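You operate a simulated robot arm through the tools that you are given. There is no shell and no other tool.

You run a simulated robot arm. Do the job below in one go: nothing can be reset, and whatever is moved stays where it is left.

Task
Start the generator from cold at the cabinet panel and warm it up.
Fine: fuel open, choke out, press start once, choke in when it has caught, wait for READY. Leave the other panel controls.

It is judged by the outcome, as a careful person would: the job done as asked, and still so three seconds after it is handed in. It fails if anything else is knocked over, pushed out of place, dropped, spilled or broken.

Robot
A 7-joint arm with a fingered hand, fixed in place. Base frame: the origin is at the foot of the arm, x ahead of it, y to its left, z up. Readings come in mm, rad, newtons and seconds.
Its first joint turns from -2.897 to 2.897 rad. Payload 4 kg.
Tool frame: the origin (TCP) lies between the finger pads and is the grasp point; the fingertips stand 30 mm ahead of it; z points along the fingers, y is the line along which they close. Largest opening 104 mm; the body of the gripper starts 35 mm behind the TCP. The gripper is a hand of 4 fingers: y runs from the thumb to the fingers, the wrist lies at [-15, -113, -190] in the tool frame.
Orientation is that of the tool frame in the base frame, as [roll, pitch, yaw] about the fixed x, y, z axes, in that order (R = Rz(yaw) Ry(pitch) Rx(roll)). With the fingers straight down and the wrist toward the robot, the tool's x, y and z point along [0, 1, 0], [1, 0, 0] and [0, 0, -1] of the base frame.

Tools
- The arm moves only by the tool servo_tool. Its argument "steps" is a list of rows, each a list of 6 numbers: the shift along the tool's x, y, z in mm, then the turn, a rotation vector about the tool's x, y, z in rad. In form: [[dx, dy, dz, ax, ay, az], ...]. A call has 1 to 20 rows; each row shifts and turns the commanded pose from where the row before left it, along the tool's axes as they then stand. Each row takes 0.2 s and may step no farther than 50 mm and 0.15 rad from the row before; otherwise, the whole call is refused. Where a pose cannot be reached the arm comes as near as it can. A force on the tool above 40 N (or 10 N above the force at the start of the call, whichever is more), or a blocked arm, ends the call early, and 0.2 s more pass. In this call time passes only in rows, and 0.2 s behind the last. The reply holds the time, the measured pose of the TCP, the force on the tool along the base axes, the opening and the grip force, in the units named above and with some noise, with the torque about the TCP (base axes, N m) and any sound that the robot's microphone picked up.
- Cameras (640 x 400 px; columns grow to the right, rows downward): "scene" is fixed at [49.8, -500.2, 1511]; the picture's right is [-0.98, -0.19, 0.00], its down [-0.18, 0.93, -0.31] and it looks along [0.06, -0.30, -0.95] (base axes); focal length 310 px, centre (320, 200). "wrist" rides on the gripper at [61, -92, -130] in the tool frame; the picture's right is [-0.81, 0.28, -0.52], its down [-0.53, -0.71, 0.46] and it looks along [-0.24, 0.64, 0.72] (tool axes); focal length 275 px, centre (320, 200). There is no depth. A picture from a camera that has moved, and an enlarged one, comes with that camera's place and axes in the base frame and with its lens.
- capture(camera): a new picture of that camera. No time passes.
- set_fingers(index, middle, ring, thumb_bend, thumb_turn): sets how far each is bent, from 0 (flat) to 1 (curled in); at 0.3 the hand is open as for a grip, at 0.7 the pads meet at the TCP. One left out holds its place. A second passes; each finger stops where it meets its share of the squeeze, and holds until it gets a number again. It is the only way to open and close the hand. It gives what a move gives, with no picture; readings hold the bend of each and the force on the fingers (four entries, about 0 where the hand has none), thumb and palm. thumb_turn goes from beside the hand (0) to across from the fingers (1), as for a grip.
- zoom(camera, box): a new picture of the part [left, top, right, bottom] of that camera's present view, enlarged. No time passes.
- finish_job(): hands the job in; it is judged then, once.

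Nothing tells you positions but the pictures and the camera data. Unless the task says otherwise, let go and move clear before handing in.

The tools are called as a command line: name --pt "numbers of a row" for each row, then --argument value for the rest, lists and objects as JSON in quotes. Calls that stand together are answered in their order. servo_tool: Moves the arm, as the interface text tells. Its arguments: {"type":"object","properties":{"steps":{"type":"array"}},"required":["steps"]} The other tools are called the same way: set_fingers (index, middle, ring, thumb_bend, thumb_turn) moves the fingers one by one; capture (camera) takes a picture; zoom (camera, box) takes an enlarged picture of a part of a camera's view; finish_job () hands the job in.

At the start:

```text
clock: 0.0
tcp_pos: [-19.5, -532.0, 980.1]
orientation: [3.142, -0.001, 1.573]
contact_force: [-0.7, -0.1, -0.7]
moment: [0.0, -0.01, 0.03]
grip_width: 103.5
gripper_force: 0.0
shape: jaw
bend: [0.3, 0.3, 0.3, 0.3, 0.98]
finger forces: [0.0, 0.1, 0.0, 0.1, 0.1, 0.0]
```

scene: 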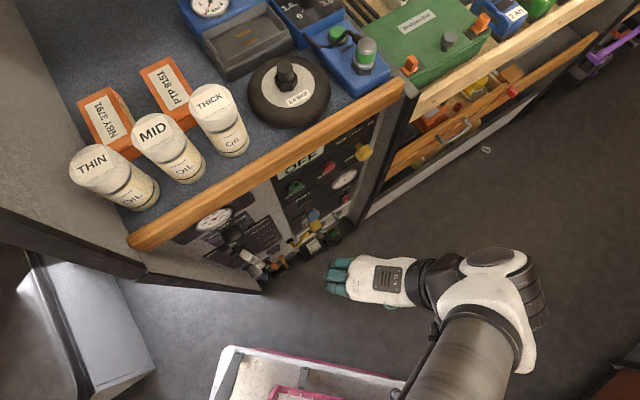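
wrist: 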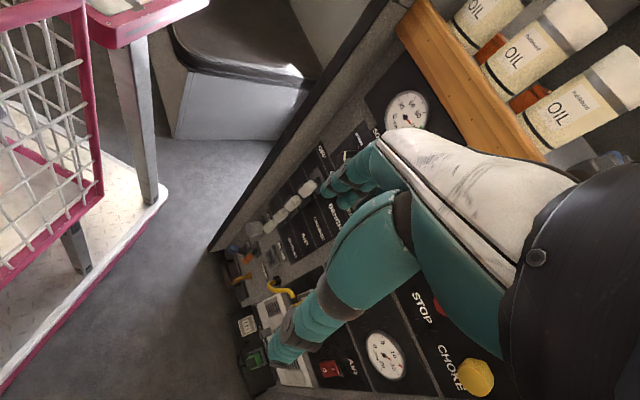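

I see a cabinet with a front panel (below a wooden edge) carrying CHOKE, STOP and gauges. I'll look closer before moving.

zoom --camera "scene" --box '[180, 120, 400, 290]'

zoom --camera "wrist" --box '[200, 80, 520, 400]'

```text
2.35 times, centred on (290, 205) of scene
camera zoom: at [49.8, -500.2, 1511.0], right [-0.98, -0.19, 0.0], down [-0.18, 0.93, -0.31], along [0.06, -0.3, -0.95], focal length 731 px, centre (391, 188)
```

zoom: 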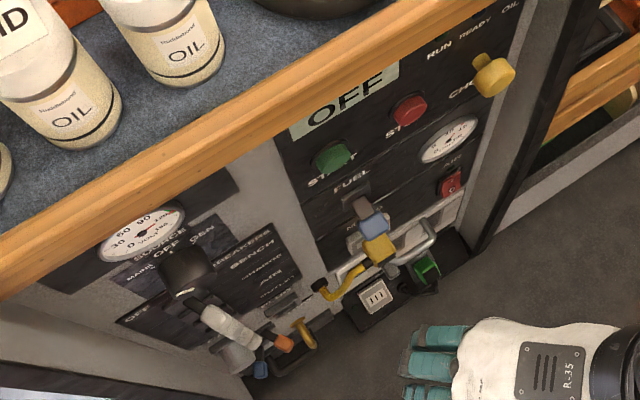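

```text
1.25 times, centred on (360, 240) of wrist
camera zoom: at [-112.4, -470.0, 1111.1], right [0.28, -0.81, 0.52], down [-0.71, -0.53, -0.46], along [0.64, -0.24, -0.72], focal length 344 px, centre (270, 150)
```

zoom: 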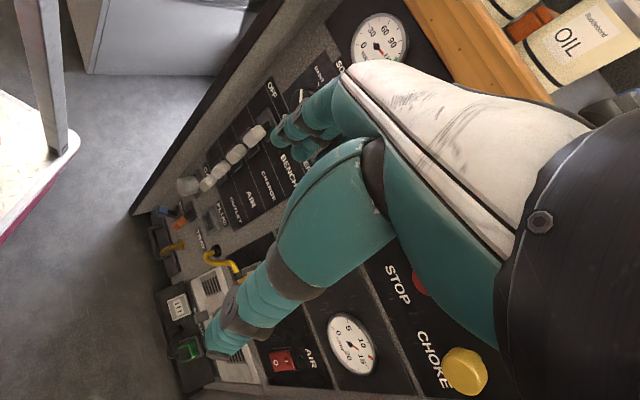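

The panel seems to be a vertical face running diagonally, with the choke knob near (13,-850,845). I'll zoom in on its parts before moving.

zoom --camera "scene" --box '[270, 120, 380, 200]'

zoom --camera "scene" --box '[200, 190, 360, 290]'

zoom --camera "wrist" --box '[220, 220, 500, 395]'

zoom --camera "wrist" --box '[220, 100, 400, 300]'

```text
5.00 times, centred on (325, 160) of scene
camera zoom: at [49.8, -500.2, 1511.0], right [-0.98, -0.19, 0.0], down [-0.18, 0.93, -0.31], along [0.06, -0.3, -0.95], focal length 1552 px, centre (295, 400)
```

zoom: 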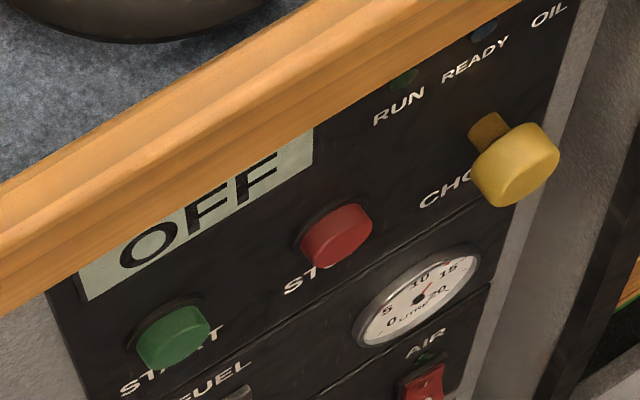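

```text
4.00 times, centred on (280, 240) of scene
camera zoom: at [49.8, -500.2, 1511.0], right [-0.98, -0.19, 0.0], down [-0.18, 0.93, -0.31], along [0.06, -0.3, -0.95], focal length 1242 px, centre (480, 40)
```

zoom: 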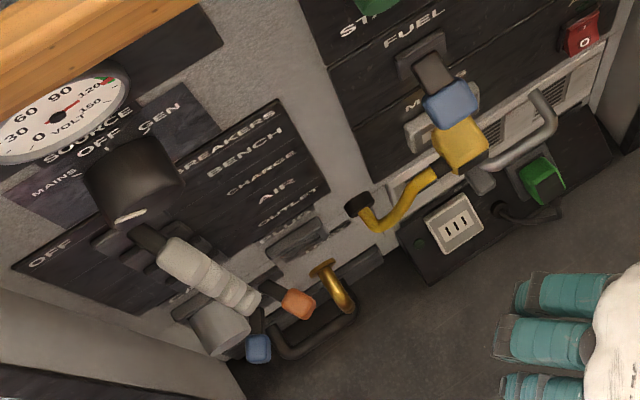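

```text
2.29 times, centred on (360, 308) of wrist
camera zoom: at [-112.4, -470.0, 1111.1], right [0.28, -0.81, 0.52], down [-0.71, -0.53, -0.46], along [0.64, -0.24, -0.72], focal length 629 px, centre (229, -46)
```

zoom: 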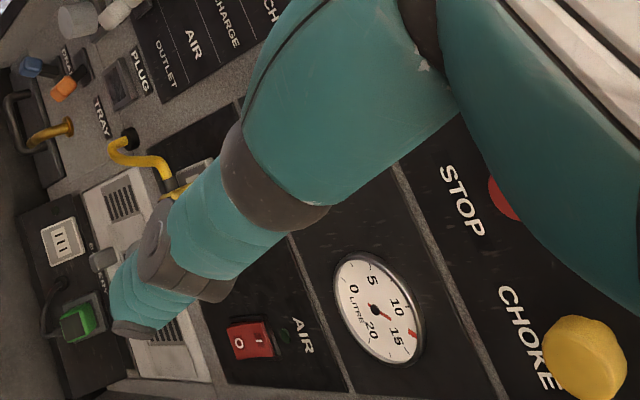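

```text
2.00 times, centred on (310, 200) of wrist
camera zoom: at [-112.4, -470.0, 1111.1], right [0.28, -0.81, 0.52], down [-0.71, -0.53, -0.46], along [0.64, -0.24, -0.72], focal length 551 px, centre (340, 200)
```

zoom: 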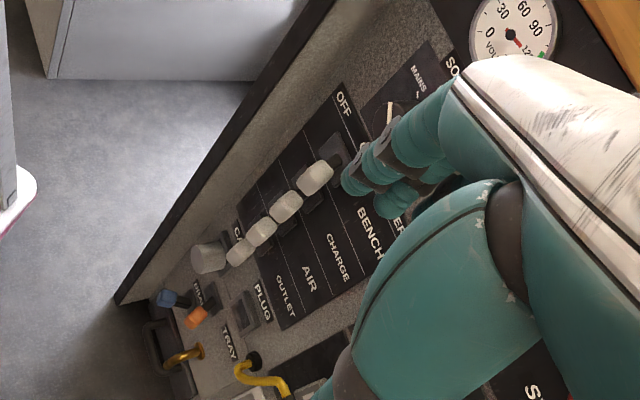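

The right-hand section holds START, STOP, CHOKE, FUEL and the display. I'll turn the hand to face the panel, staying well back from it, so the wrist camera can see it square on.

servo_tool --pt "0 0 0 0 0 0.131" --pt "0 0 0 0 0 0.131" --pt "0 0 0 0 0 0.131" --pt "0 0 0 0 0 0.131" --pt "0 0 0 0 0 0.131" --pt "0 0 0 0 0 0.131" --pt "0 0 0 -0.131 0 0" --pt "0 0 0 -0.131 0 0" --pt "0 0 0 -0.131 0 0" --pt "0 0 0 -0.131 0 0" --pt "0 0 0 -0.131 0 0" --pt "0 0 0 -0.131 0 0"

capture --camera "wrist"

capture --camera "scene"

```text
clock: 2.6
tcp_pos: [-20.6, -532.2, 980.1]
orientation: [2.352, 0.002, 0.783]
contact_force: [-0.1, 0.5, 0.3]
moment: [0.01, 0.0, -0.02]
grip_width: 103.5
gripper_force: 0.1
shape: jaw
bend: [0.3, 0.3, 0.3, 0.3, 0.98]
finger forces: [0.1, 0.0, 0.0, 0.0, 0.1, 0.1]
```

```text
taken
camera wrist: at [-88.7, -376.8, 1008.1], right [-0.7, -0.45, 0.56], down [-0.5, -0.25, -0.83], along [0.51, -0.86, -0.05], focal length 275 px, centre (320, 200)
```

wrist: 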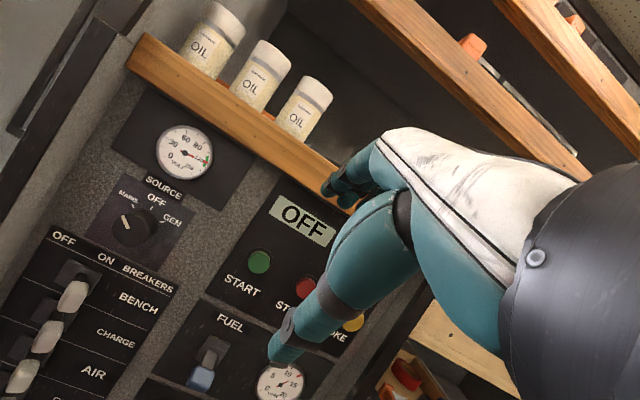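

```text
taken
```

scene: 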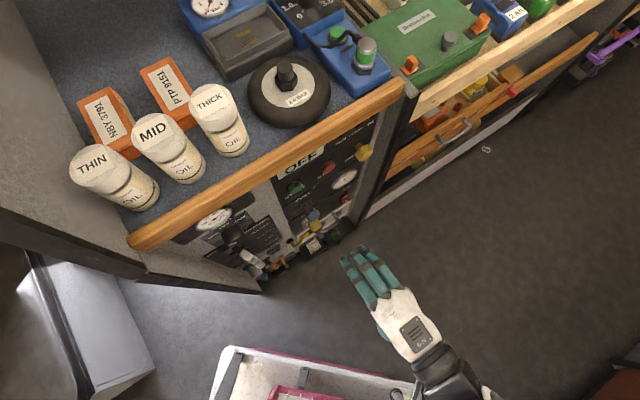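

The FUEL lever is the blue-tipped one below START. I'll lower the hand to see the lower controls and the switch legend.

servo_tool --pt "0 -35 35 0 0 0" --pt "0 -35 35 0 0 0" --pt "0 -35 35 0 0 0"

capture --camera "wrist"

zoom --camera "wrist" --box '[160, 130, 380, 270]'

capture --camera "scene"

```text
clock: 3.4
tcp_pos: [-19.9, -533.8, 832.6]
orientation: [2.355, 0.0, 0.786]
contact_force: [0.7, -1.4, 1.2]
moment: [-0.01, -0.02, -0.04]
grip_width: 103.7
gripper_force: 0.1
shape: jaw
bend: [0.3, 0.3, 0.3, 0.3, 0.98]
finger forces: [0.0, 0.0, 0.0, 0.0, 0.0, 0.0]
```

```text
taken
camera wrist: at [-88.4, -378.2, 860.3], right [-0.69, -0.45, 0.56], down [-0.51, -0.25, -0.83], along [0.51, -0.86, -0.06], focal length 275 px, centre (320, 200)
```

wrist: 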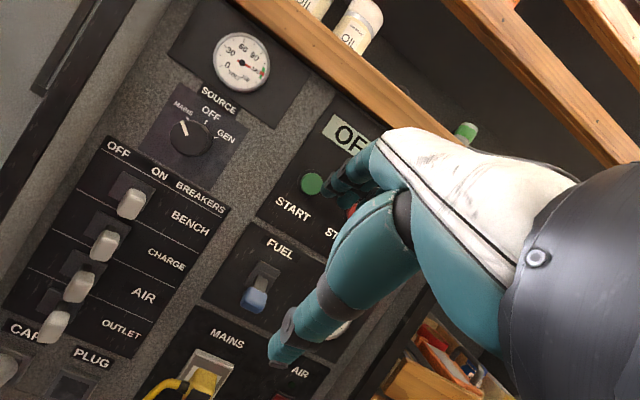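

```text
2.86 times, centred on (270, 200) of wrist
camera zoom: at [-88.4, -378.2, 860.3], right [-0.69, -0.45, 0.56], down [-0.51, -0.25, -0.83], along [0.51, -0.86, -0.06], focal length 786 px, centre (463, 200)
```

zoom: 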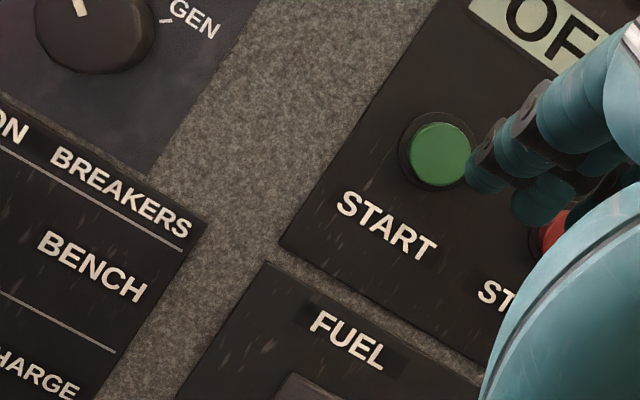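

```text
taken
```

scene: 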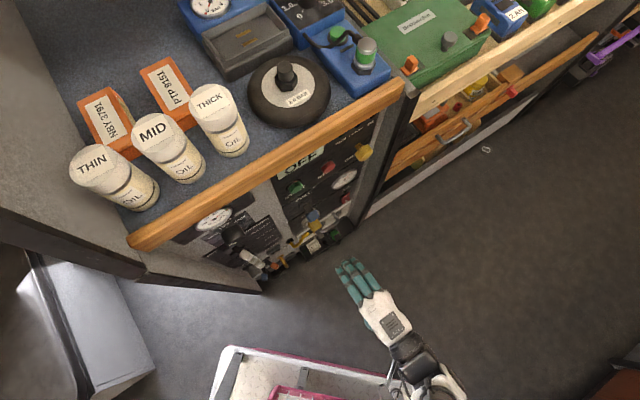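

The hand still covers the right side of the view. I'll zoom in on the FUEL lever and compare images for positions.

zoom --camera "wrist" --box '[200, 220, 340, 350]'

zoom --camera "wrist" --box '[80, 300, 340, 400]'

zoom --camera "wrist" --box '[0, 120, 240, 360]'

zoom --camera "scene" --box '[290, 190, 350, 240]'

```text
3.08 times, centred on (270, 285) of wrist
camera zoom: at [-88.4, -378.2, 860.3], right [-0.69, -0.45, 0.56], down [-0.51, -0.25, -0.83], along [0.51, -0.86, -0.06], focal length 847 px, centre (474, -62)
```

zoom: 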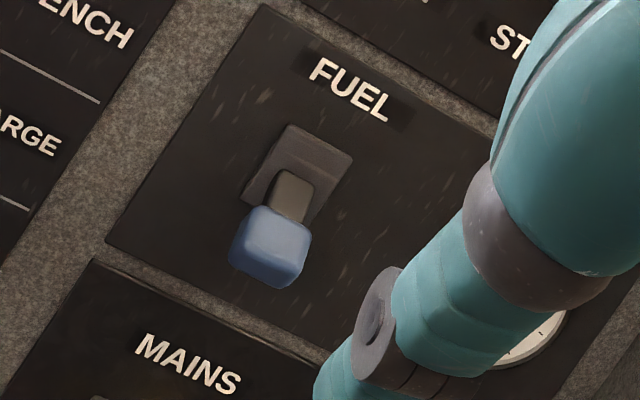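

```text
2.46 times, centred on (210, 350) of wrist
camera zoom: at [-88.4, -378.2, 860.3], right [-0.69, -0.45, 0.56], down [-0.51, -0.25, -0.83], along [0.51, -0.86, -0.06], focal length 678 px, centre (591, -169)
```

zoom: 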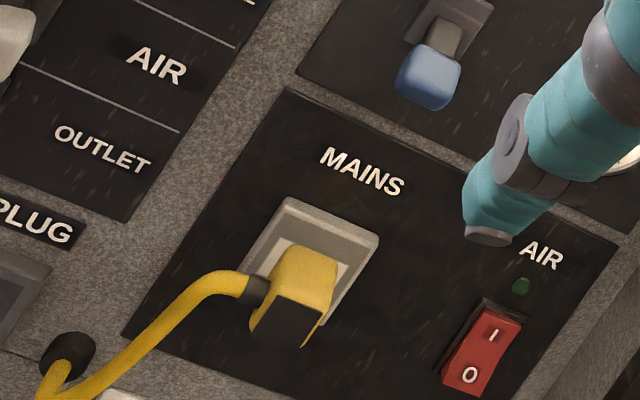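

```text
1.67 times, centred on (120, 240) of wrist
camera zoom: at [-88.4, -378.2, 860.3], right [-0.69, -0.45, 0.56], down [-0.51, -0.25, -0.83], along [0.51, -0.86, -0.06], focal length 459 px, centre (653, 133)
```

zoom: 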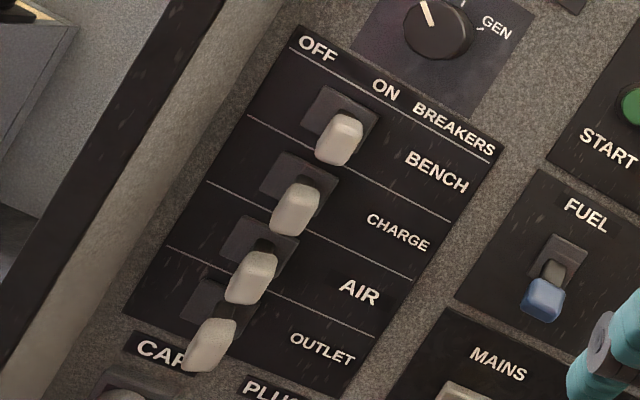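

```text
8.00 times, centred on (320, 215) of scene
camera zoom: at [49.8, -500.2, 1511.0], right [-0.98, -0.19, 0.0], down [-0.18, 0.93, -0.31], along [0.06, -0.3, -0.95], focal length 2484 px, centre (320, 80)
```

zoom: 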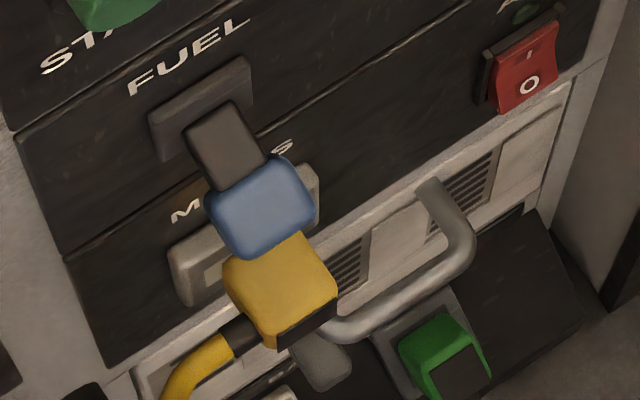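

The blue FUEL lever is tilted down (tip near (116,-725,648), pivot near z 674), START is near (152,-732,847), and STOP is between it and CHOKE. Next I'll form a pointing hand in free space and see where the index tip lands.

set_fingers --index 0.0 --middle 1.0 --ring 1.0

capture --camera "wrist"

zoom --camera "scene" --box '[300, 220, 480, 390]'

```text
clock: 4.4
tcp_pos: [-20.5, -533.2, 833.4]
orientation: [2.355, 0.0, 0.784]
contact_force: [-0.5, -0.8, -0.1]
moment: [-0.01, 0.01, 0.02]
grip_width: 143.2
gripper_force: 0.0
shape: fingers
bend: [0.0, 1.0, 1.0, 0.3, 0.98]
finger forces: [0.0, 0.0, 0.0, 0.0, 0.0, 0.1]
```

```text
taken
camera wrist: at [-88.4, -378.3, 860.6], right [-0.69, -0.45, 0.56], down [-0.51, -0.25, -0.83], along [0.51, -0.86, -0.06], focal length 275 px, centre (320, 200)
```

wrist: 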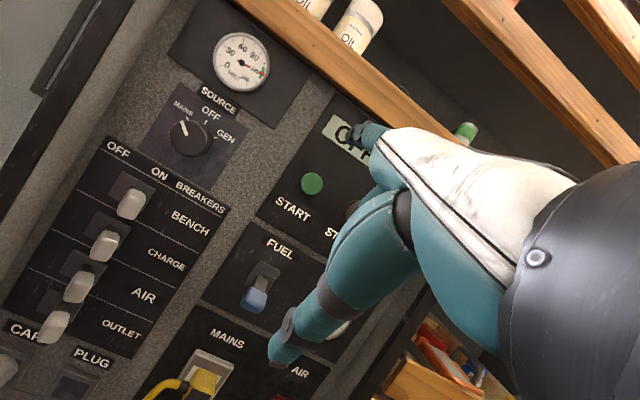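

```text
2.35 times, centred on (390, 305) of scene
camera zoom: at [49.8, -500.2, 1511.0], right [-0.98, -0.19, 0.0], down [-0.18, 0.93, -0.31], along [0.06, -0.3, -0.95], focal length 731 px, centre (155, -47)
```

zoom: 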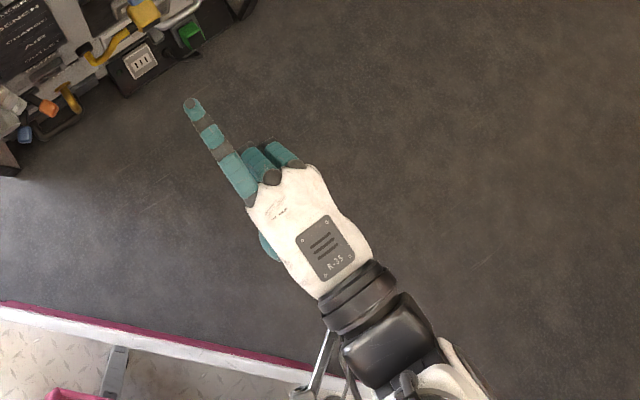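

With the hand tilted as now, the index finger points roughly horizontally toward the panel. I'll zoom in to measure its tip and direction.

zoom --camera "wrist" --box '[320, 100, 420, 220]'

zoom --camera "scene" --box '[320, 240, 420, 310]'

```text
3.33 times, centred on (370, 160) of wrist
camera zoom: at [-88.4, -378.3, 860.6], right [-0.69, -0.45, 0.56], down [-0.51, -0.25, -0.83], along [0.51, -0.86, -0.06], focal length 918 px, centre (153, 333)
```

zoom: 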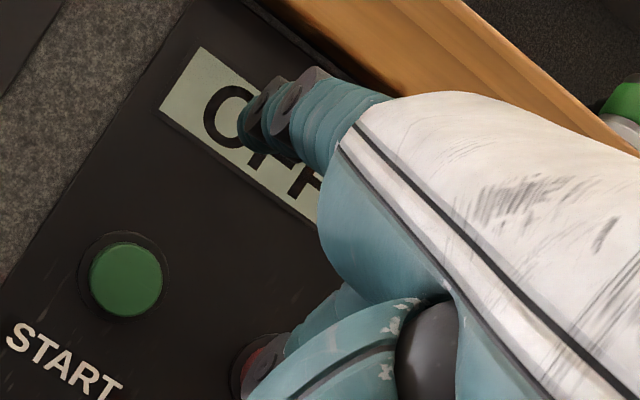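

```text
5.71 times, centred on (370, 275) of scene
camera zoom: at [49.8, -500.2, 1511.0], right [-0.98, -0.19, 0.0], down [-0.18, 0.93, -0.31], along [0.06, -0.3, -0.95], focal length 1774 px, centre (34, -229)
```

zoom: 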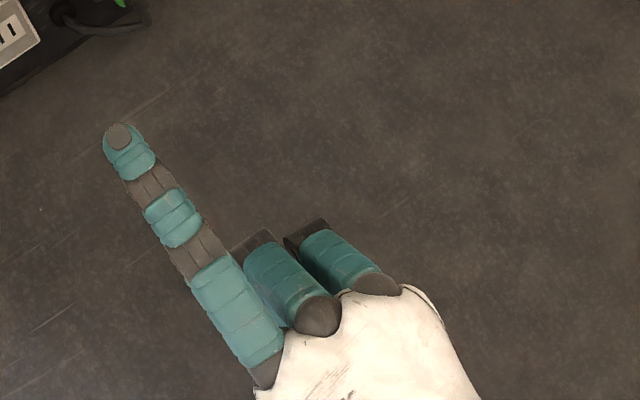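

Index tip is about 67 mm ahead of and 70 mm above the TCP in this tilt. Before I go lower I'll check the cart near the arm.

zoom --camera "scene" --box '[200, 310, 480, 400]'

set_fingers --thumb_bend 0.8

capture --camera "wrist"

```text
2.29 times, centred on (340, 355) of scene
camera zoom: at [49.8, -500.2, 1511.0], right [-0.98, -0.19, 0.0], down [-0.18, 0.93, -0.31], along [0.06, -0.3, -0.95], focal length 710 px, centre (274, -154)
```

zoom: 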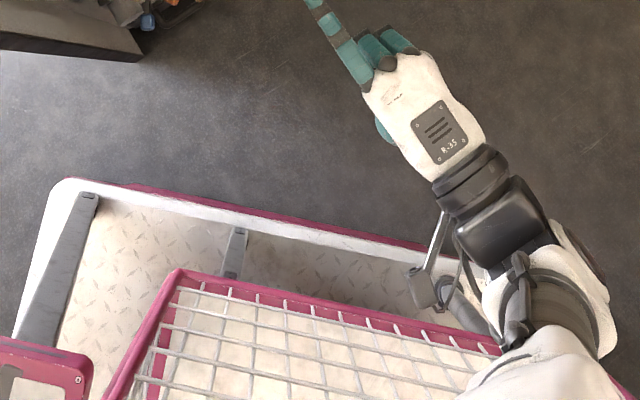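

```text
clock: 5.4
tcp_pos: [-20.6, -532.7, 832.5]
orientation: [2.352, 0.001, 0.783]
contact_force: [-0.4, -0.2, 0.3]
moment: [0.01, 0.01, 0.02]
grip_width: 73.6
gripper_force: 0.0
shape: fingers
bend: [0.0, 1.0, 1.0, 0.8, 0.98]
finger forces: [0.0, 0.0, 0.1, 0.0, 0.0, 0.1]
```

```text
taken
camera wrist: at [-88.4, -378.3, 860.6], right [-0.69, -0.45, 0.56], down [-0.51, -0.25, -0.83], along [0.51, -0.86, -0.06], focal length 275 px, centre (320, 200)
```

wrist: 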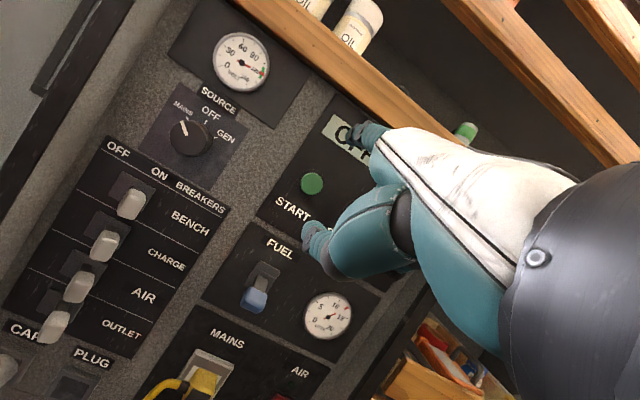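

The basket's rim is near z 530 at y about -250, clear of the hand's path. I'll lower the hand well away from the panel to just below the FUEL lever's height, then check.

servo_tool --pt "-9 -34 34 0 0 0" --pt "-9 -34 34 0 0 0" --pt "-9 -34 34 0 0 0"

capture --camera "scene"

capture --camera "wrist"

```text
clock: 6.2
tcp_pos: [-38.2, -553.9, 687.9]
orientation: [2.352, 0.001, 0.785]
contact_force: [0.2, 0.2, 0.4]
moment: [0.01, 0.01, 0.02]
grip_width: 73.7
gripper_force: 0.1
shape: fingers
bend: [0.0, 1.0, 1.0, 0.8, 0.98]
finger forces: [0.0, 0.0, 0.1, 0.0, 0.0, 0.0]
```

```text
taken
```

scene: 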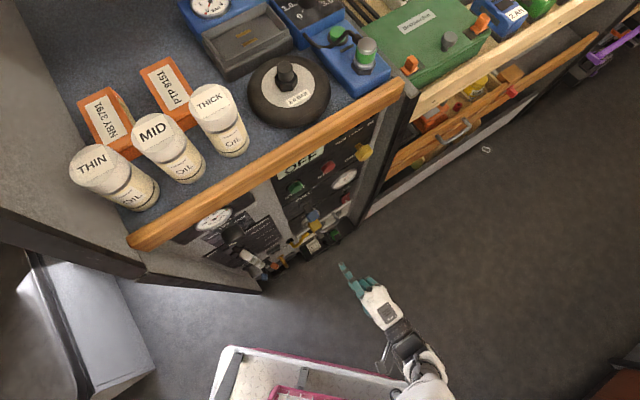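

```text
taken
camera wrist: at [-106.9, -398.2, 714.1], right [-0.69, -0.45, 0.56], down [-0.51, -0.25, -0.83], along [0.51, -0.86, -0.06], focal length 275 px, centre (320, 200)
```

wrist: 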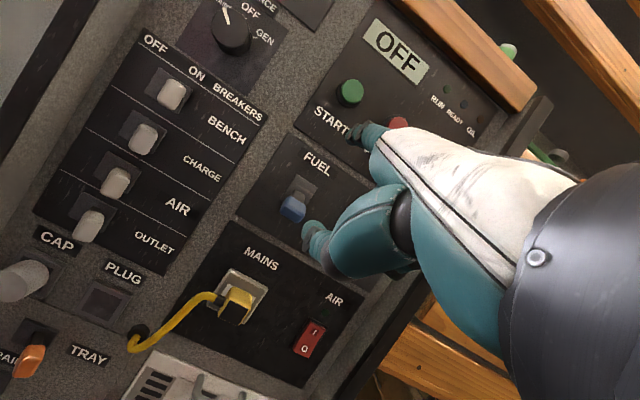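

The view is clear now. I'll zoom in on the FUEL lever from here to refine its position.

zoom --camera "wrist" --box '[250, 140, 350, 260]'

zoom --camera "wrist" --box '[340, 20, 520, 140]'

zoom --camera "scene" --box '[310, 250, 440, 350]'

```text
3.33 times, centred on (300, 200) of wrist
camera zoom: at [-106.9, -398.2, 714.1], right [-0.69, -0.45, 0.56], down [-0.51, -0.25, -0.83], along [0.51, -0.86, -0.06], focal length 918 px, centre (387, 200)
```

zoom: 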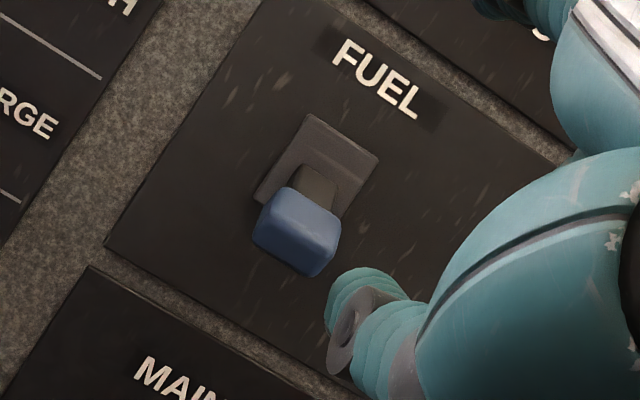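

```text
3.33 times, centred on (430, 80) of wrist
camera zoom: at [-106.9, -398.2, 714.1], right [-0.69, -0.45, 0.56], down [-0.51, -0.25, -0.83], along [0.51, -0.86, -0.06], focal length 918 px, centre (-47, 600)
```

zoom: 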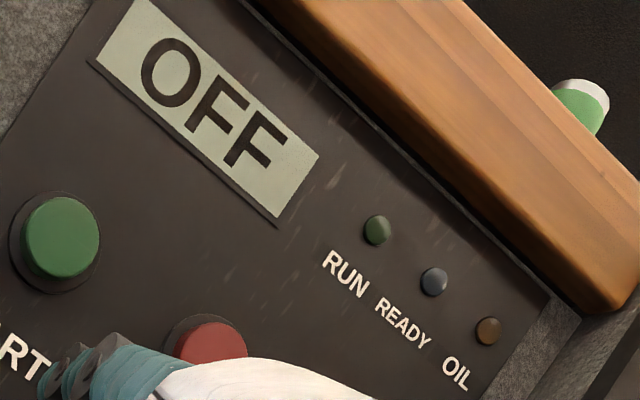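

```text
4.00 times, centred on (375, 300) of scene
camera zoom: at [49.8, -500.2, 1511.0], right [-0.98, -0.19, 0.0], down [-0.18, 0.93, -0.31], along [0.06, -0.3, -0.95], focal length 1242 px, centre (100, -200)
```

zoom: 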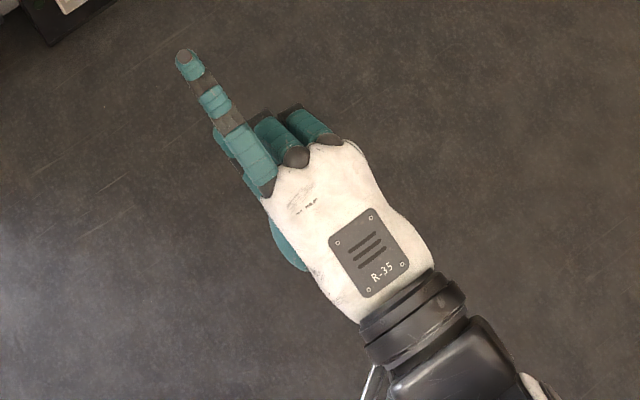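

The lever tip is at about (113,-721,657), 40 mm out from the plate. I'll tuck the thumb further and lower the index tip to just below lever height, still away from the panel.

set_fingers --thumb_bend 1.0

servo_tool --pt "-8 -32 32 0 0 0" --pt "-8 -32 32 0 0 0" --pt "-8 -32 32 0 0 0" --pt "0 25 25 0 0 0" --pt "0 25 25 0 0 0"

capture --camera "wrist"

capture --camera "scene"

```text
clock: 7.2
tcp_pos: [-38.4, -552.2, 687.7]
orientation: [2.355, -0.001, 0.785]
contact_force: [0.9, -1.0, -0.9]
moment: [-0.01, -0.01, 0.0]
grip_width: 45.8
gripper_force: 0.1
shape: fingers
bend: [0.0, 1.0, 1.0, 1.0, 0.98]
finger forces: [0.1, 0.0, 0.1, 0.0, 0.0, 0.0]
```

```text
clock: 8.4
tcp_pos: [-5.9, -619.3, 551.9]
orientation: [2.356, 0.0, 0.785]
contact_force: [-0.8, 0.3, -0.7]
moment: [0.01, 0.02, 0.01]
grip_width: 45.9
gripper_force: 0.0
shape: fingers
bend: [0.0, 1.0, 1.0, 1.0, 0.98]
finger forces: [0.0, 0.0, 0.0, 0.0, 0.0, 0.0]
```

```text
taken
camera wrist: at [-73.4, -464.4, 578.7], right [-0.69, -0.45, 0.56], down [-0.51, -0.25, -0.83], along [0.51, -0.86, -0.06], focal length 275 px, centre (320, 200)
```

wrist: 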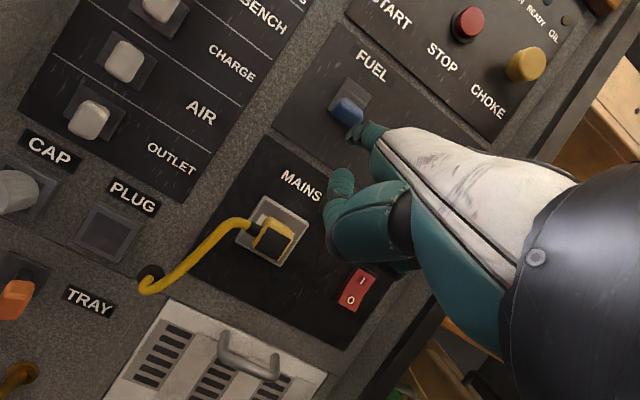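

```text
taken
```

scene: 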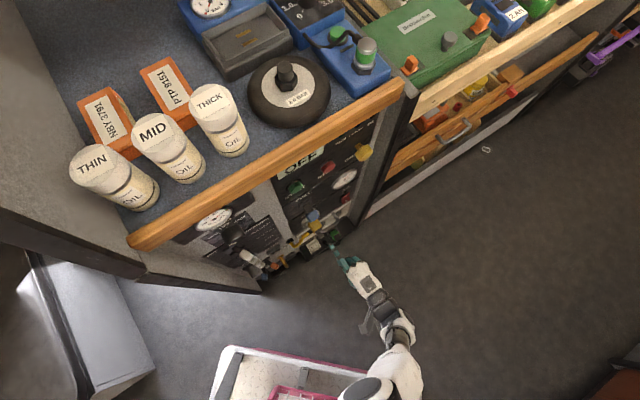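

The index tip lines up under the blue lever. I'll drop a few mm and slide it in under the lever.

servo_tool --pt "0 -5 5 0 0 0" --pt "0 18 18 0 0 0" --pt "0 18 18 0 0 0" --pt "0 18 18 0 0 0" --pt "0 15 15 0 0 0"

capture --camera "wrist"

zoom --camera "scene" --box '[270, 180, 390, 280]'

```text
clock: 9.6
tcp_pos: [62.8, -686.4, 544.7]
orientation: [2.357, 0.0, 0.782]
contact_force: [0.2, 0.6, -0.8]
moment: [-0.04, 0.03, -0.02]
grip_width: 45.8
gripper_force: 0.1
shape: fingers
bend: [0.0, 1.0, 1.0, 1.0, 0.98]
finger forces: [0.1, 0.1, 0.0, 0.1, 0.1, 0.1]
```

```text
taken
camera wrist: at [-5.4, -531.0, 572.5], right [-0.7, -0.45, 0.56], down [-0.51, -0.25, -0.83], along [0.51, -0.86, -0.06], focal length 275 px, centre (320, 200)
```

wrist: 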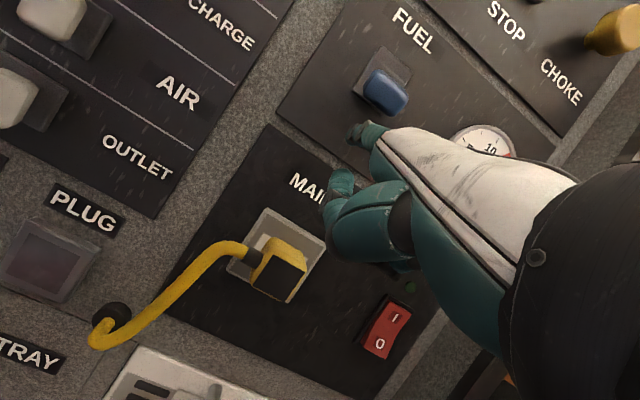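

```text
4.00 times, centred on (330, 230) of scene
camera zoom: at [49.8, -500.2, 1511.0], right [-0.98, -0.19, 0.0], down [-0.18, 0.93, -0.31], along [0.06, -0.3, -0.95], focal length 1242 px, centre (280, 80)
```

zoom: 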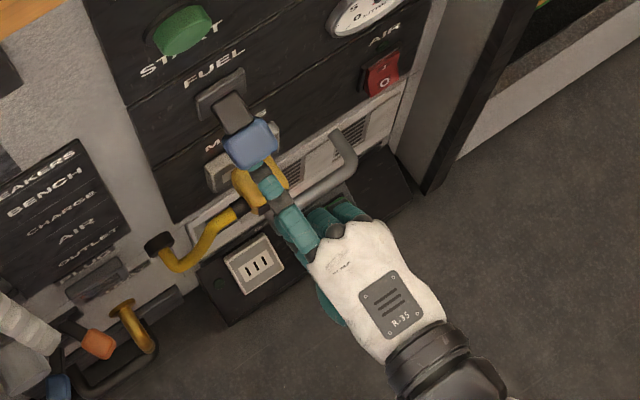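

The finger is under the blue block and centred. I'll go in a little more and lift.

servo_tool --pt "0 5 5 0 0 0" --pt "0 7 -7 0 0 0" --pt "0 7 -7 0 0 0" --pt "0 7 -7 0 0 0" --pt "0 7 -7 0 0 0"

zoom --camera "scene" --box '[270, 160, 390, 260]'

capture --camera "wrist"

```text
clock: 10.8
tcp_pos: [68.5, -692.8, 585.8]
orientation: [2.355, 0.0, 0.783]
contact_force: [0.0, 0.6, -0.4]
moment: [0.0, 0.02, -0.01]
grip_width: 45.0
gripper_force: 0.1
shape: fingers
bend: [0.0, 1.0, 1.0, 1.0, 0.98]
finger forces: [0.8, 0.1, 0.0, 0.0, 0.0, 0.0]
```

```text
4.00 times, centred on (330, 210) of scene
camera zoom: at [49.8, -500.2, 1511.0], right [-0.98, -0.19, 0.0], down [-0.18, 0.93, -0.31], along [0.06, -0.3, -0.95], focal length 1242 px, centre (280, 160)
```

zoom: 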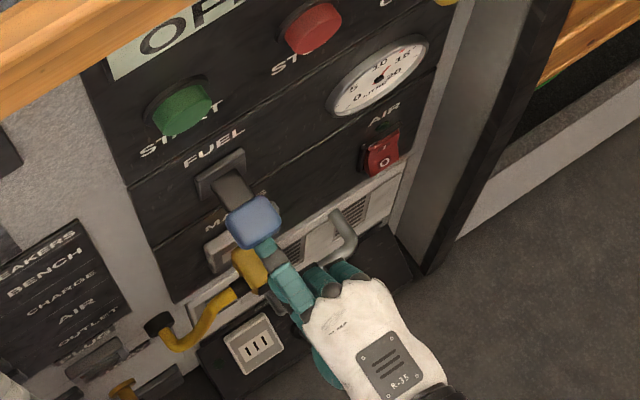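

```text
taken
camera wrist: at [-0.1, -537.0, 612.8], right [-0.7, -0.45, 0.56], down [-0.51, -0.25, -0.83], along [0.51, -0.86, -0.06], focal length 275 px, centre (320, 200)
```

wrist: 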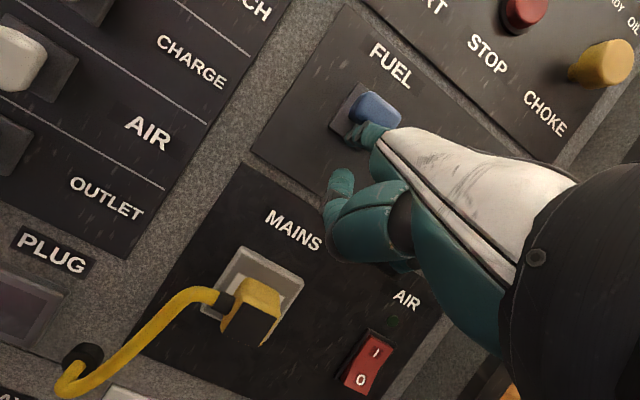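

The lever is rising with the finger at a light force. Continuing the lift.

servo_tool --pt "0 7 -7 0 0 0" --pt "0 7 -7 0 0 0" --pt "0 6 -6 0 0 0"

zoom --camera "scene" --box '[270, 160, 390, 260]'

capture --camera "wrist"

```text
clock: 11.6
tcp_pos: [67.3, -691.0, 612.5]
orientation: [2.357, 0.001, 0.783]
contact_force: [-1.6, -0.1, -5.3]
moment: [0.15, 0.18, 0.02]
grip_width: 42.1
gripper_force: 2.6
shape: fingers
bend: [0.03, 1.0, 1.0, 1.0, 0.98]
finger forces: [5.2, 0.0, 0.0, 0.1, 0.0, 0.1]
```

```text
4.00 times, centred on (330, 210) of scene
camera zoom: at [49.8, -500.2, 1511.0], right [-0.98, -0.19, 0.0], down [-0.18, 0.93, -0.31], along [0.06, -0.3, -0.95], focal length 1242 px, centre (280, 160)
```

zoom: 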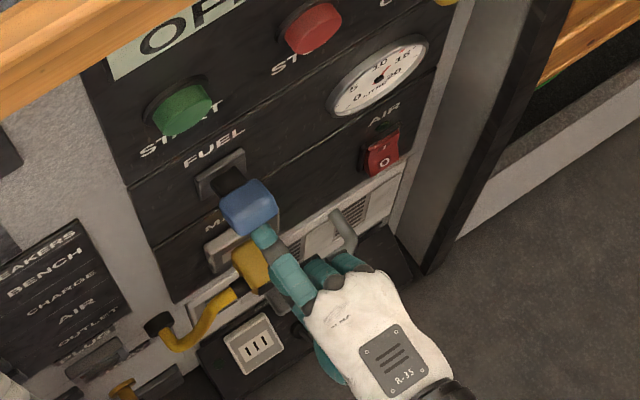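

```text
taken
camera wrist: at [-0.7, -536.7, 640.4], right [-0.69, -0.45, 0.56], down [-0.51, -0.25, -0.83], along [0.51, -0.86, -0.06], focal length 275 px, centre (320, 200)
```

wrist: 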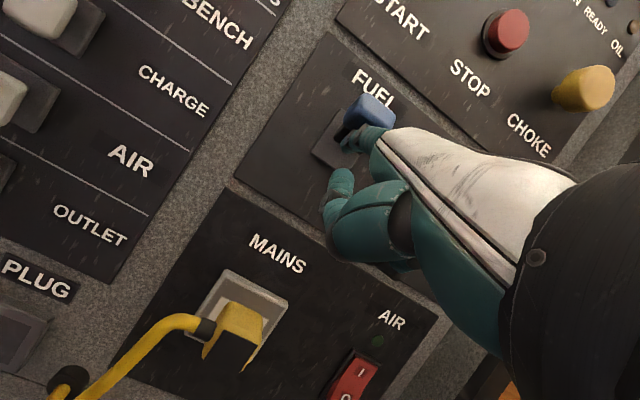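

The lever looks flipped up, and the finger now meets resistance as at a stop. I'll ease down, back out and check it stays.

servo_tool --pt "0 -7 7 0 0 0" --pt "0 -7 7 0 0 0" --pt "0 -25 -25 0 0 0" --pt "0 -25 -25 0 0 0" --pt "0 -25 -25 0 0 0"

capture --camera "wrist"

zoom --camera "scene" --box '[270, 140, 390, 240]'

```text
clock: 12.8
tcp_pos: [-6.7, -618.0, 592.8]
orientation: [2.354, 0.0, 0.786]
contact_force: [-0.4, 0.8, 0.4]
moment: [0.0, 0.01, 0.01]
grip_width: 45.7
gripper_force: 0.1
shape: fingers
bend: [0.0, 1.0, 1.0, 1.0, 0.98]
finger forces: [0.0, 0.0, 0.1, 0.0, 0.1, 0.0]
```

```text
taken
camera wrist: at [-75.1, -463.3, 620.0], right [-0.69, -0.45, 0.56], down [-0.51, -0.25, -0.83], along [0.51, -0.86, -0.06], focal length 275 px, centre (320, 200)
```

wrist: 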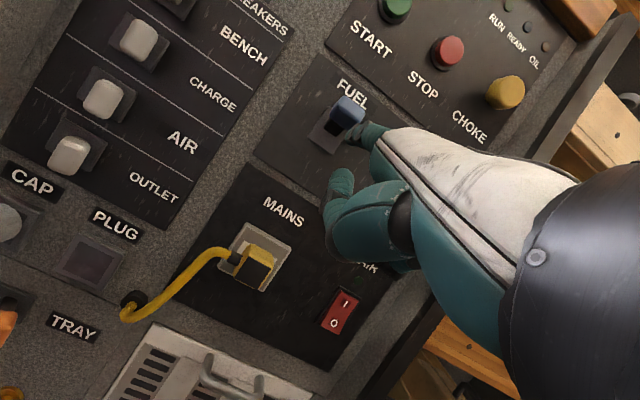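

```text
4.00 times, centred on (330, 190) of scene
camera zoom: at [49.8, -500.2, 1511.0], right [-0.98, -0.19, 0.0], down [-0.18, 0.93, -0.31], along [0.06, -0.3, -0.95], focal length 1242 px, centre (280, 240)
```

zoom: 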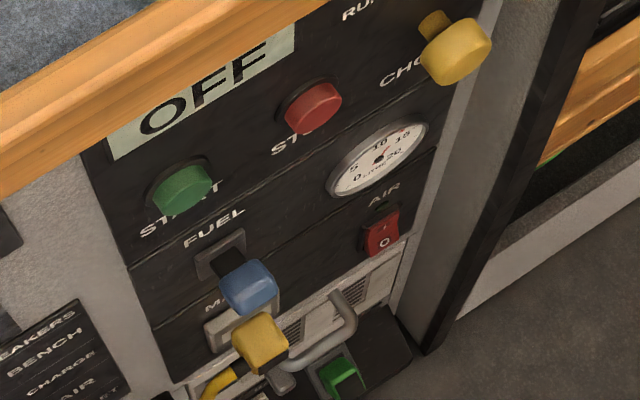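

FUEL is up (tip now about z 703, the mirror of where it was) and staying put. Next is the choke knob; I'll look closely at its shape.

zoom --camera "wrist" --box '[400, 0, 580, 150]'

zoom --camera "scene" --box '[335, 120, 395, 170]'

```text
2.67 times, centred on (490, 75) of wrist
camera zoom: at [-75.1, -463.3, 620.0], right [-0.69, -0.45, 0.56], down [-0.51, -0.25, -0.83], along [0.51, -0.86, -0.06], focal length 734 px, centre (-133, 533)
```

zoom: 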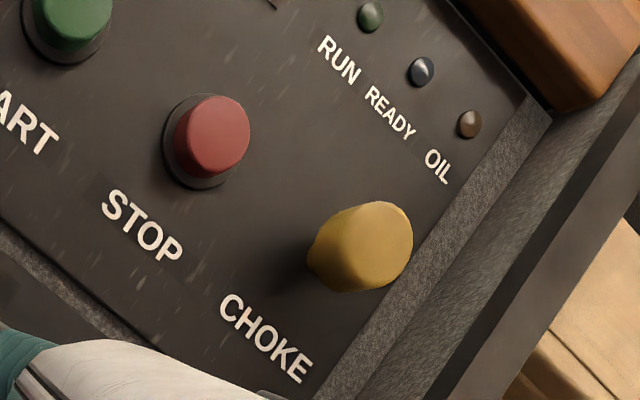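

```text
8.00 times, centred on (365, 145) of scene
camera zoom: at [49.8, -500.2, 1511.0], right [-0.98, -0.19, 0.0], down [-0.18, 0.93, -0.31], along [0.06, -0.3, -0.95], focal length 2484 px, centre (-40, 640)
```

zoom: 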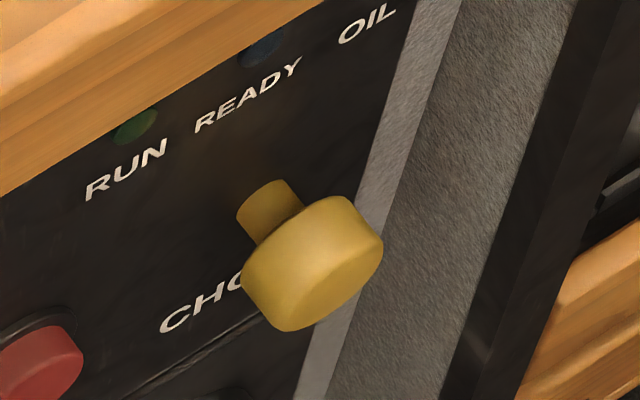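

The choke knob is a mushroom head about 36 mm across, centred near (12,-846,849), with its front face about 37 mm off the panel. I'll rise and move across in front of it, then level the hand so it can pinch the knob straight on.

servo_tool --pt "0 -10 -10 0 0 0" --pt "-25 30 -30 0 0 0" --pt "-25 30 -30 0 0 0" --pt "-25 30 -30 0 0 0" --pt "-25 30 -30 0 0 0" --pt "-25 30 -30 0 0 0" --pt "-24 30 -30 0 0 0" --pt "0 0 0 -0.131 0 0" --pt "0 0 0 -0.131 0 0" --pt "0 0 0 -0.131 0 0" --pt "0 0 0 -0.131 0 0" --pt "0 0 0 -0.131 0 0" --pt "0 0 0 -0.131 0 0"

set_fingers --index 0.3 --middle 0.3 --ring 0.3 --thumb_bend 0.3 --thumb_turn 1.0

capture --camera "wrist"

capture --camera "scene"

```text
clock: 15.6
tcp_pos: [-123.6, -711.5, 847.9]
orientation: [1.567, 0.001, 0.784]
contact_force: [-0.1, -0.4, -0.2]
moment: [-0.02, 0.05, 0.02]
grip_width: 45.6
gripper_force: 0.1
shape: fingers
bend: [0.0, 1.0, 1.0, 1.0, 0.98]
finger forces: [0.0, 0.0, 0.1, 0.0, 0.1, 0.1]
```

```text
clock: 16.6
tcp_pos: [-123.0, -712.7, 847.4]
orientation: [1.568, 0.0, 0.783]
contact_force: [-0.4, 0.2, -0.1]
moment: [0.01, 0.02, 0.03]
grip_width: 103.1
gripper_force: 0.2
shape: fingers
bend: [0.3, 0.3, 0.3, 0.3, 0.98]
finger forces: [0.1, 0.0, 0.0, 0.0, 0.0, 0.0]
```

```text
taken
camera wrist: at [-172.0, -576.2, 755.5], right [-0.94, -0.21, 0.27], down [-0.05, -0.7, -0.71], along [0.34, -0.68, 0.65], focal length 275 px, centre (320, 200)
```

wrist: 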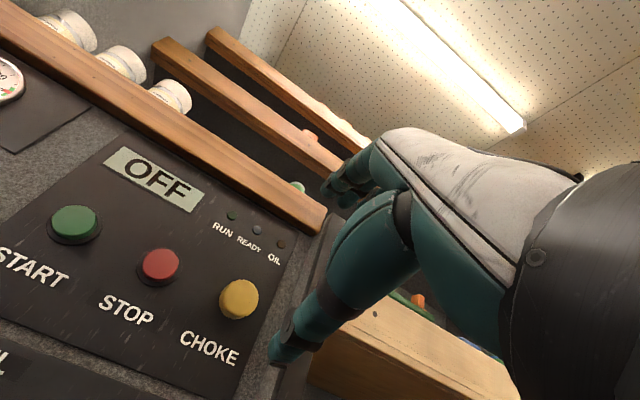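

```text
taken
```

scene: 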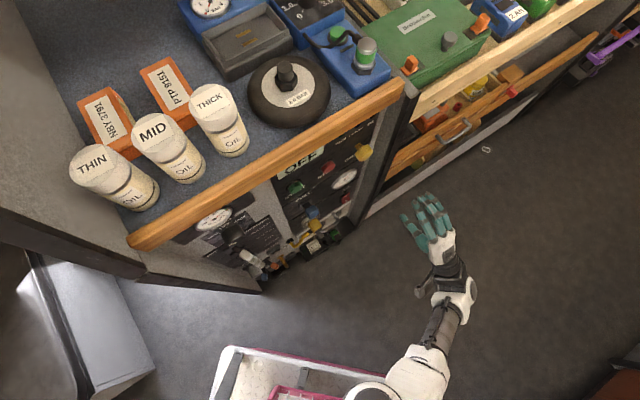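

The hand is level with the knob. I'll advance most of the way with the hand open around it and check.

servo_tool --pt "3 3 40 0 0 0" --pt "0 0 40 0 0 0" --pt "0 0 40 0 0 0" --pt "0 0 20 0 0 0"

capture --camera "wrist"

zoom --camera "scene" --box '[330, 120, 450, 220]'

```text
clock: 17.6
tcp_pos: [-20.8, -808.9, 850.8]
orientation: [1.57, 0.0, 0.784]
contact_force: [-0.9, -0.2, -0.6]
moment: [0.02, -0.01, 0.02]
grip_width: 103.2
gripper_force: 0.1
shape: fingers
bend: [0.3, 0.3, 0.3, 0.3, 0.98]
finger forces: [0.0, 0.1, 0.0, 0.1, 0.0, 0.0]
```

```text
taken
camera wrist: at [-70.7, -672.7, 760.4], right [-0.94, -0.21, 0.27], down [-0.05, -0.7, -0.71], along [0.34, -0.68, 0.65], focal length 275 px, centre (320, 200)
```

wrist: 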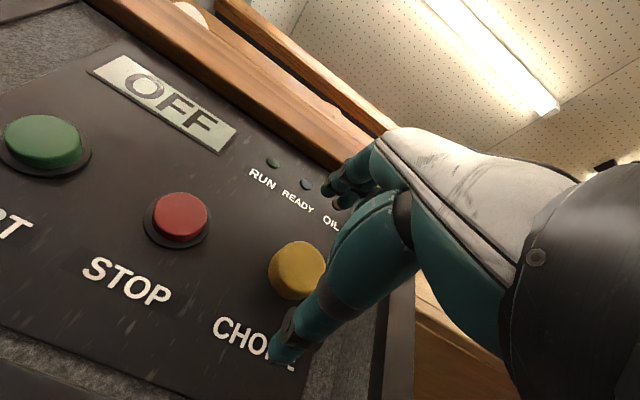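

```text
4.00 times, centred on (390, 170) of scene
camera zoom: at [49.8, -500.2, 1511.0], right [-0.98, -0.19, 0.0], down [-0.18, 0.93, -0.31], along [0.06, -0.3, -0.95], focal length 1242 px, centre (40, 320)
```

zoom: 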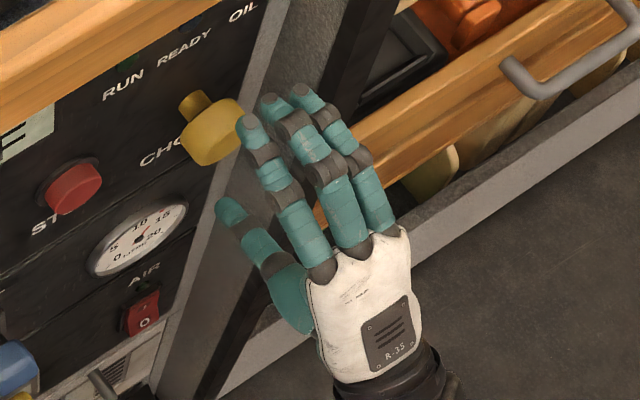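

The thumb and index/middle straddle the knob. I'll advance the last 30 mm and close gently on the head.

servo_tool --pt "0 0 12 0 0 0" --pt "0 0 12 0 0 0" --pt "-1 0 8 0 0 0"

set_fingers --index 0.7 --middle 0.7 --thumb_bend 0.7

capture --camera "wrist"

zoom --camera "scene" --box '[330, 120, 450, 220]'

```text
clock: 18.4
tcp_pos: [0.1, -832.0, 849.8]
orientation: [1.57, 0.0, 0.784]
contact_force: [0.4, 1.3, -0.7]
moment: [-0.02, 0.0, 0.01]
grip_width: 103.0
gripper_force: 0.0
shape: fingers
bend: [0.3, 0.3, 0.3, 0.3, 0.98]
finger forces: [0.1, 0.1, 0.1, 0.0, 0.0, 0.0]
```

```text
clock: 19.4
tcp_pos: [-0.1, -831.7, 850.6]
orientation: [1.568, 0.0, 0.786]
contact_force: [0.3, 0.2, 6.0]
moment: [-0.17, -0.09, -0.01]
grip_width: 32.7
gripper_force: 13.7
shape: fingers
bend: [0.59, 0.61, 0.3, 0.58, 1.0]
finger forces: [8.0, 8.5, 0.1, 0.1, 10.9, 0.0]
```

```text
taken
camera wrist: at [-49.3, -695.3, 759.8], right [-0.94, -0.21, 0.27], down [-0.05, -0.7, -0.71], along [0.34, -0.68, 0.65], focal length 275 px, centre (320, 200)
```

wrist: 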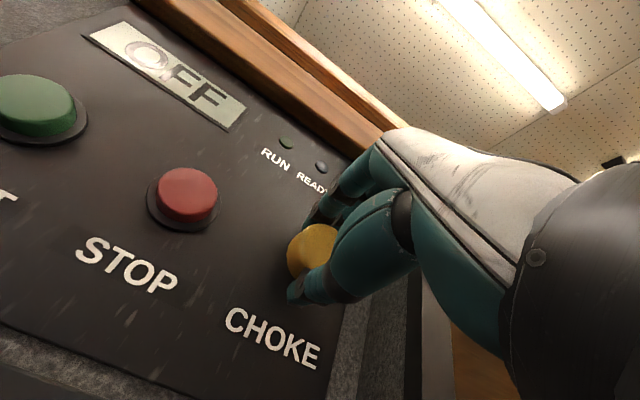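

```text
4.00 times, centred on (390, 170) of scene
camera zoom: at [49.8, -500.2, 1511.0], right [-0.98, -0.19, 0.0], down [-0.18, 0.93, -0.31], along [0.06, -0.3, -0.95], focal length 1242 px, centre (40, 320)
```

zoom: 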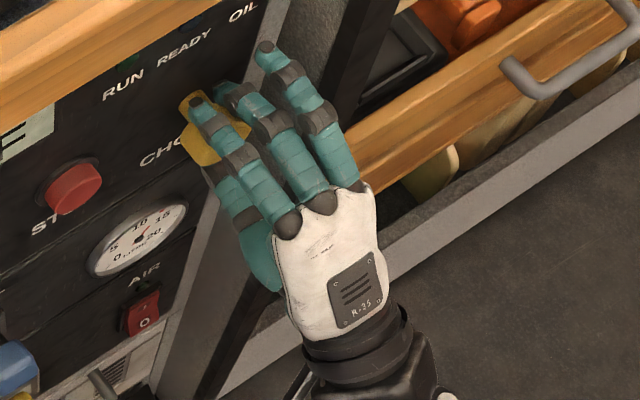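

The knob is held (about 14 N, 33 mm). Now I'll pull straight out in small steps.

servo_tool --pt "0 0 -5 0 0 0" --pt "0 0 -5 0 0 0" --pt "0 0 -5 0 0 0" --pt "0 0 -5 0 0 0"

zoom --camera "scene" --box '[330, 120, 450, 220]'

capture --camera "wrist"

```text
clock: 20.4
tcp_pos: [-15.2, -817.3, 850.9]
orientation: [1.569, 0.0, 0.785]
contact_force: [0.0, 3.6, 4.4]
moment: [-0.12, -0.12, 0.05]
grip_width: 32.8
gripper_force: 13.8
shape: fingers
bend: [0.59, 0.62, 0.3, 0.59, 1.0]
finger forces: [8.2, 7.6, 0.1, 0.0, 12.0, 0.0]
```

```text
4.00 times, centred on (390, 170) of scene
camera zoom: at [49.8, -500.2, 1511.0], right [-0.98, -0.19, 0.0], down [-0.18, 0.93, -0.31], along [0.06, -0.3, -0.95], focal length 1242 px, centre (40, 320)
```

zoom: 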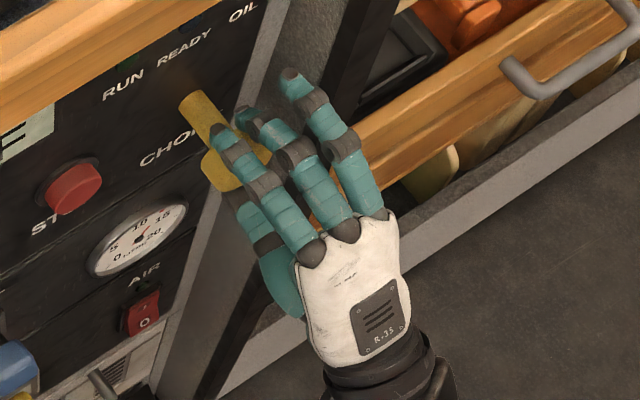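

```text
taken
camera wrist: at [-63.8, -681.5, 759.6], right [-0.94, -0.21, 0.27], down [-0.05, -0.7, -0.71], along [0.34, -0.68, 0.65], focal length 275 px, centre (320, 200)
```

wrist: 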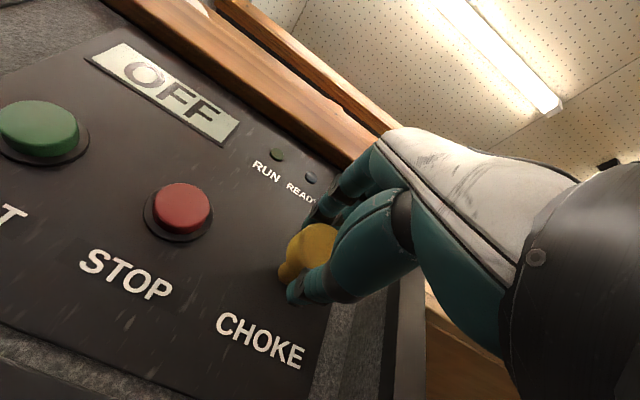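

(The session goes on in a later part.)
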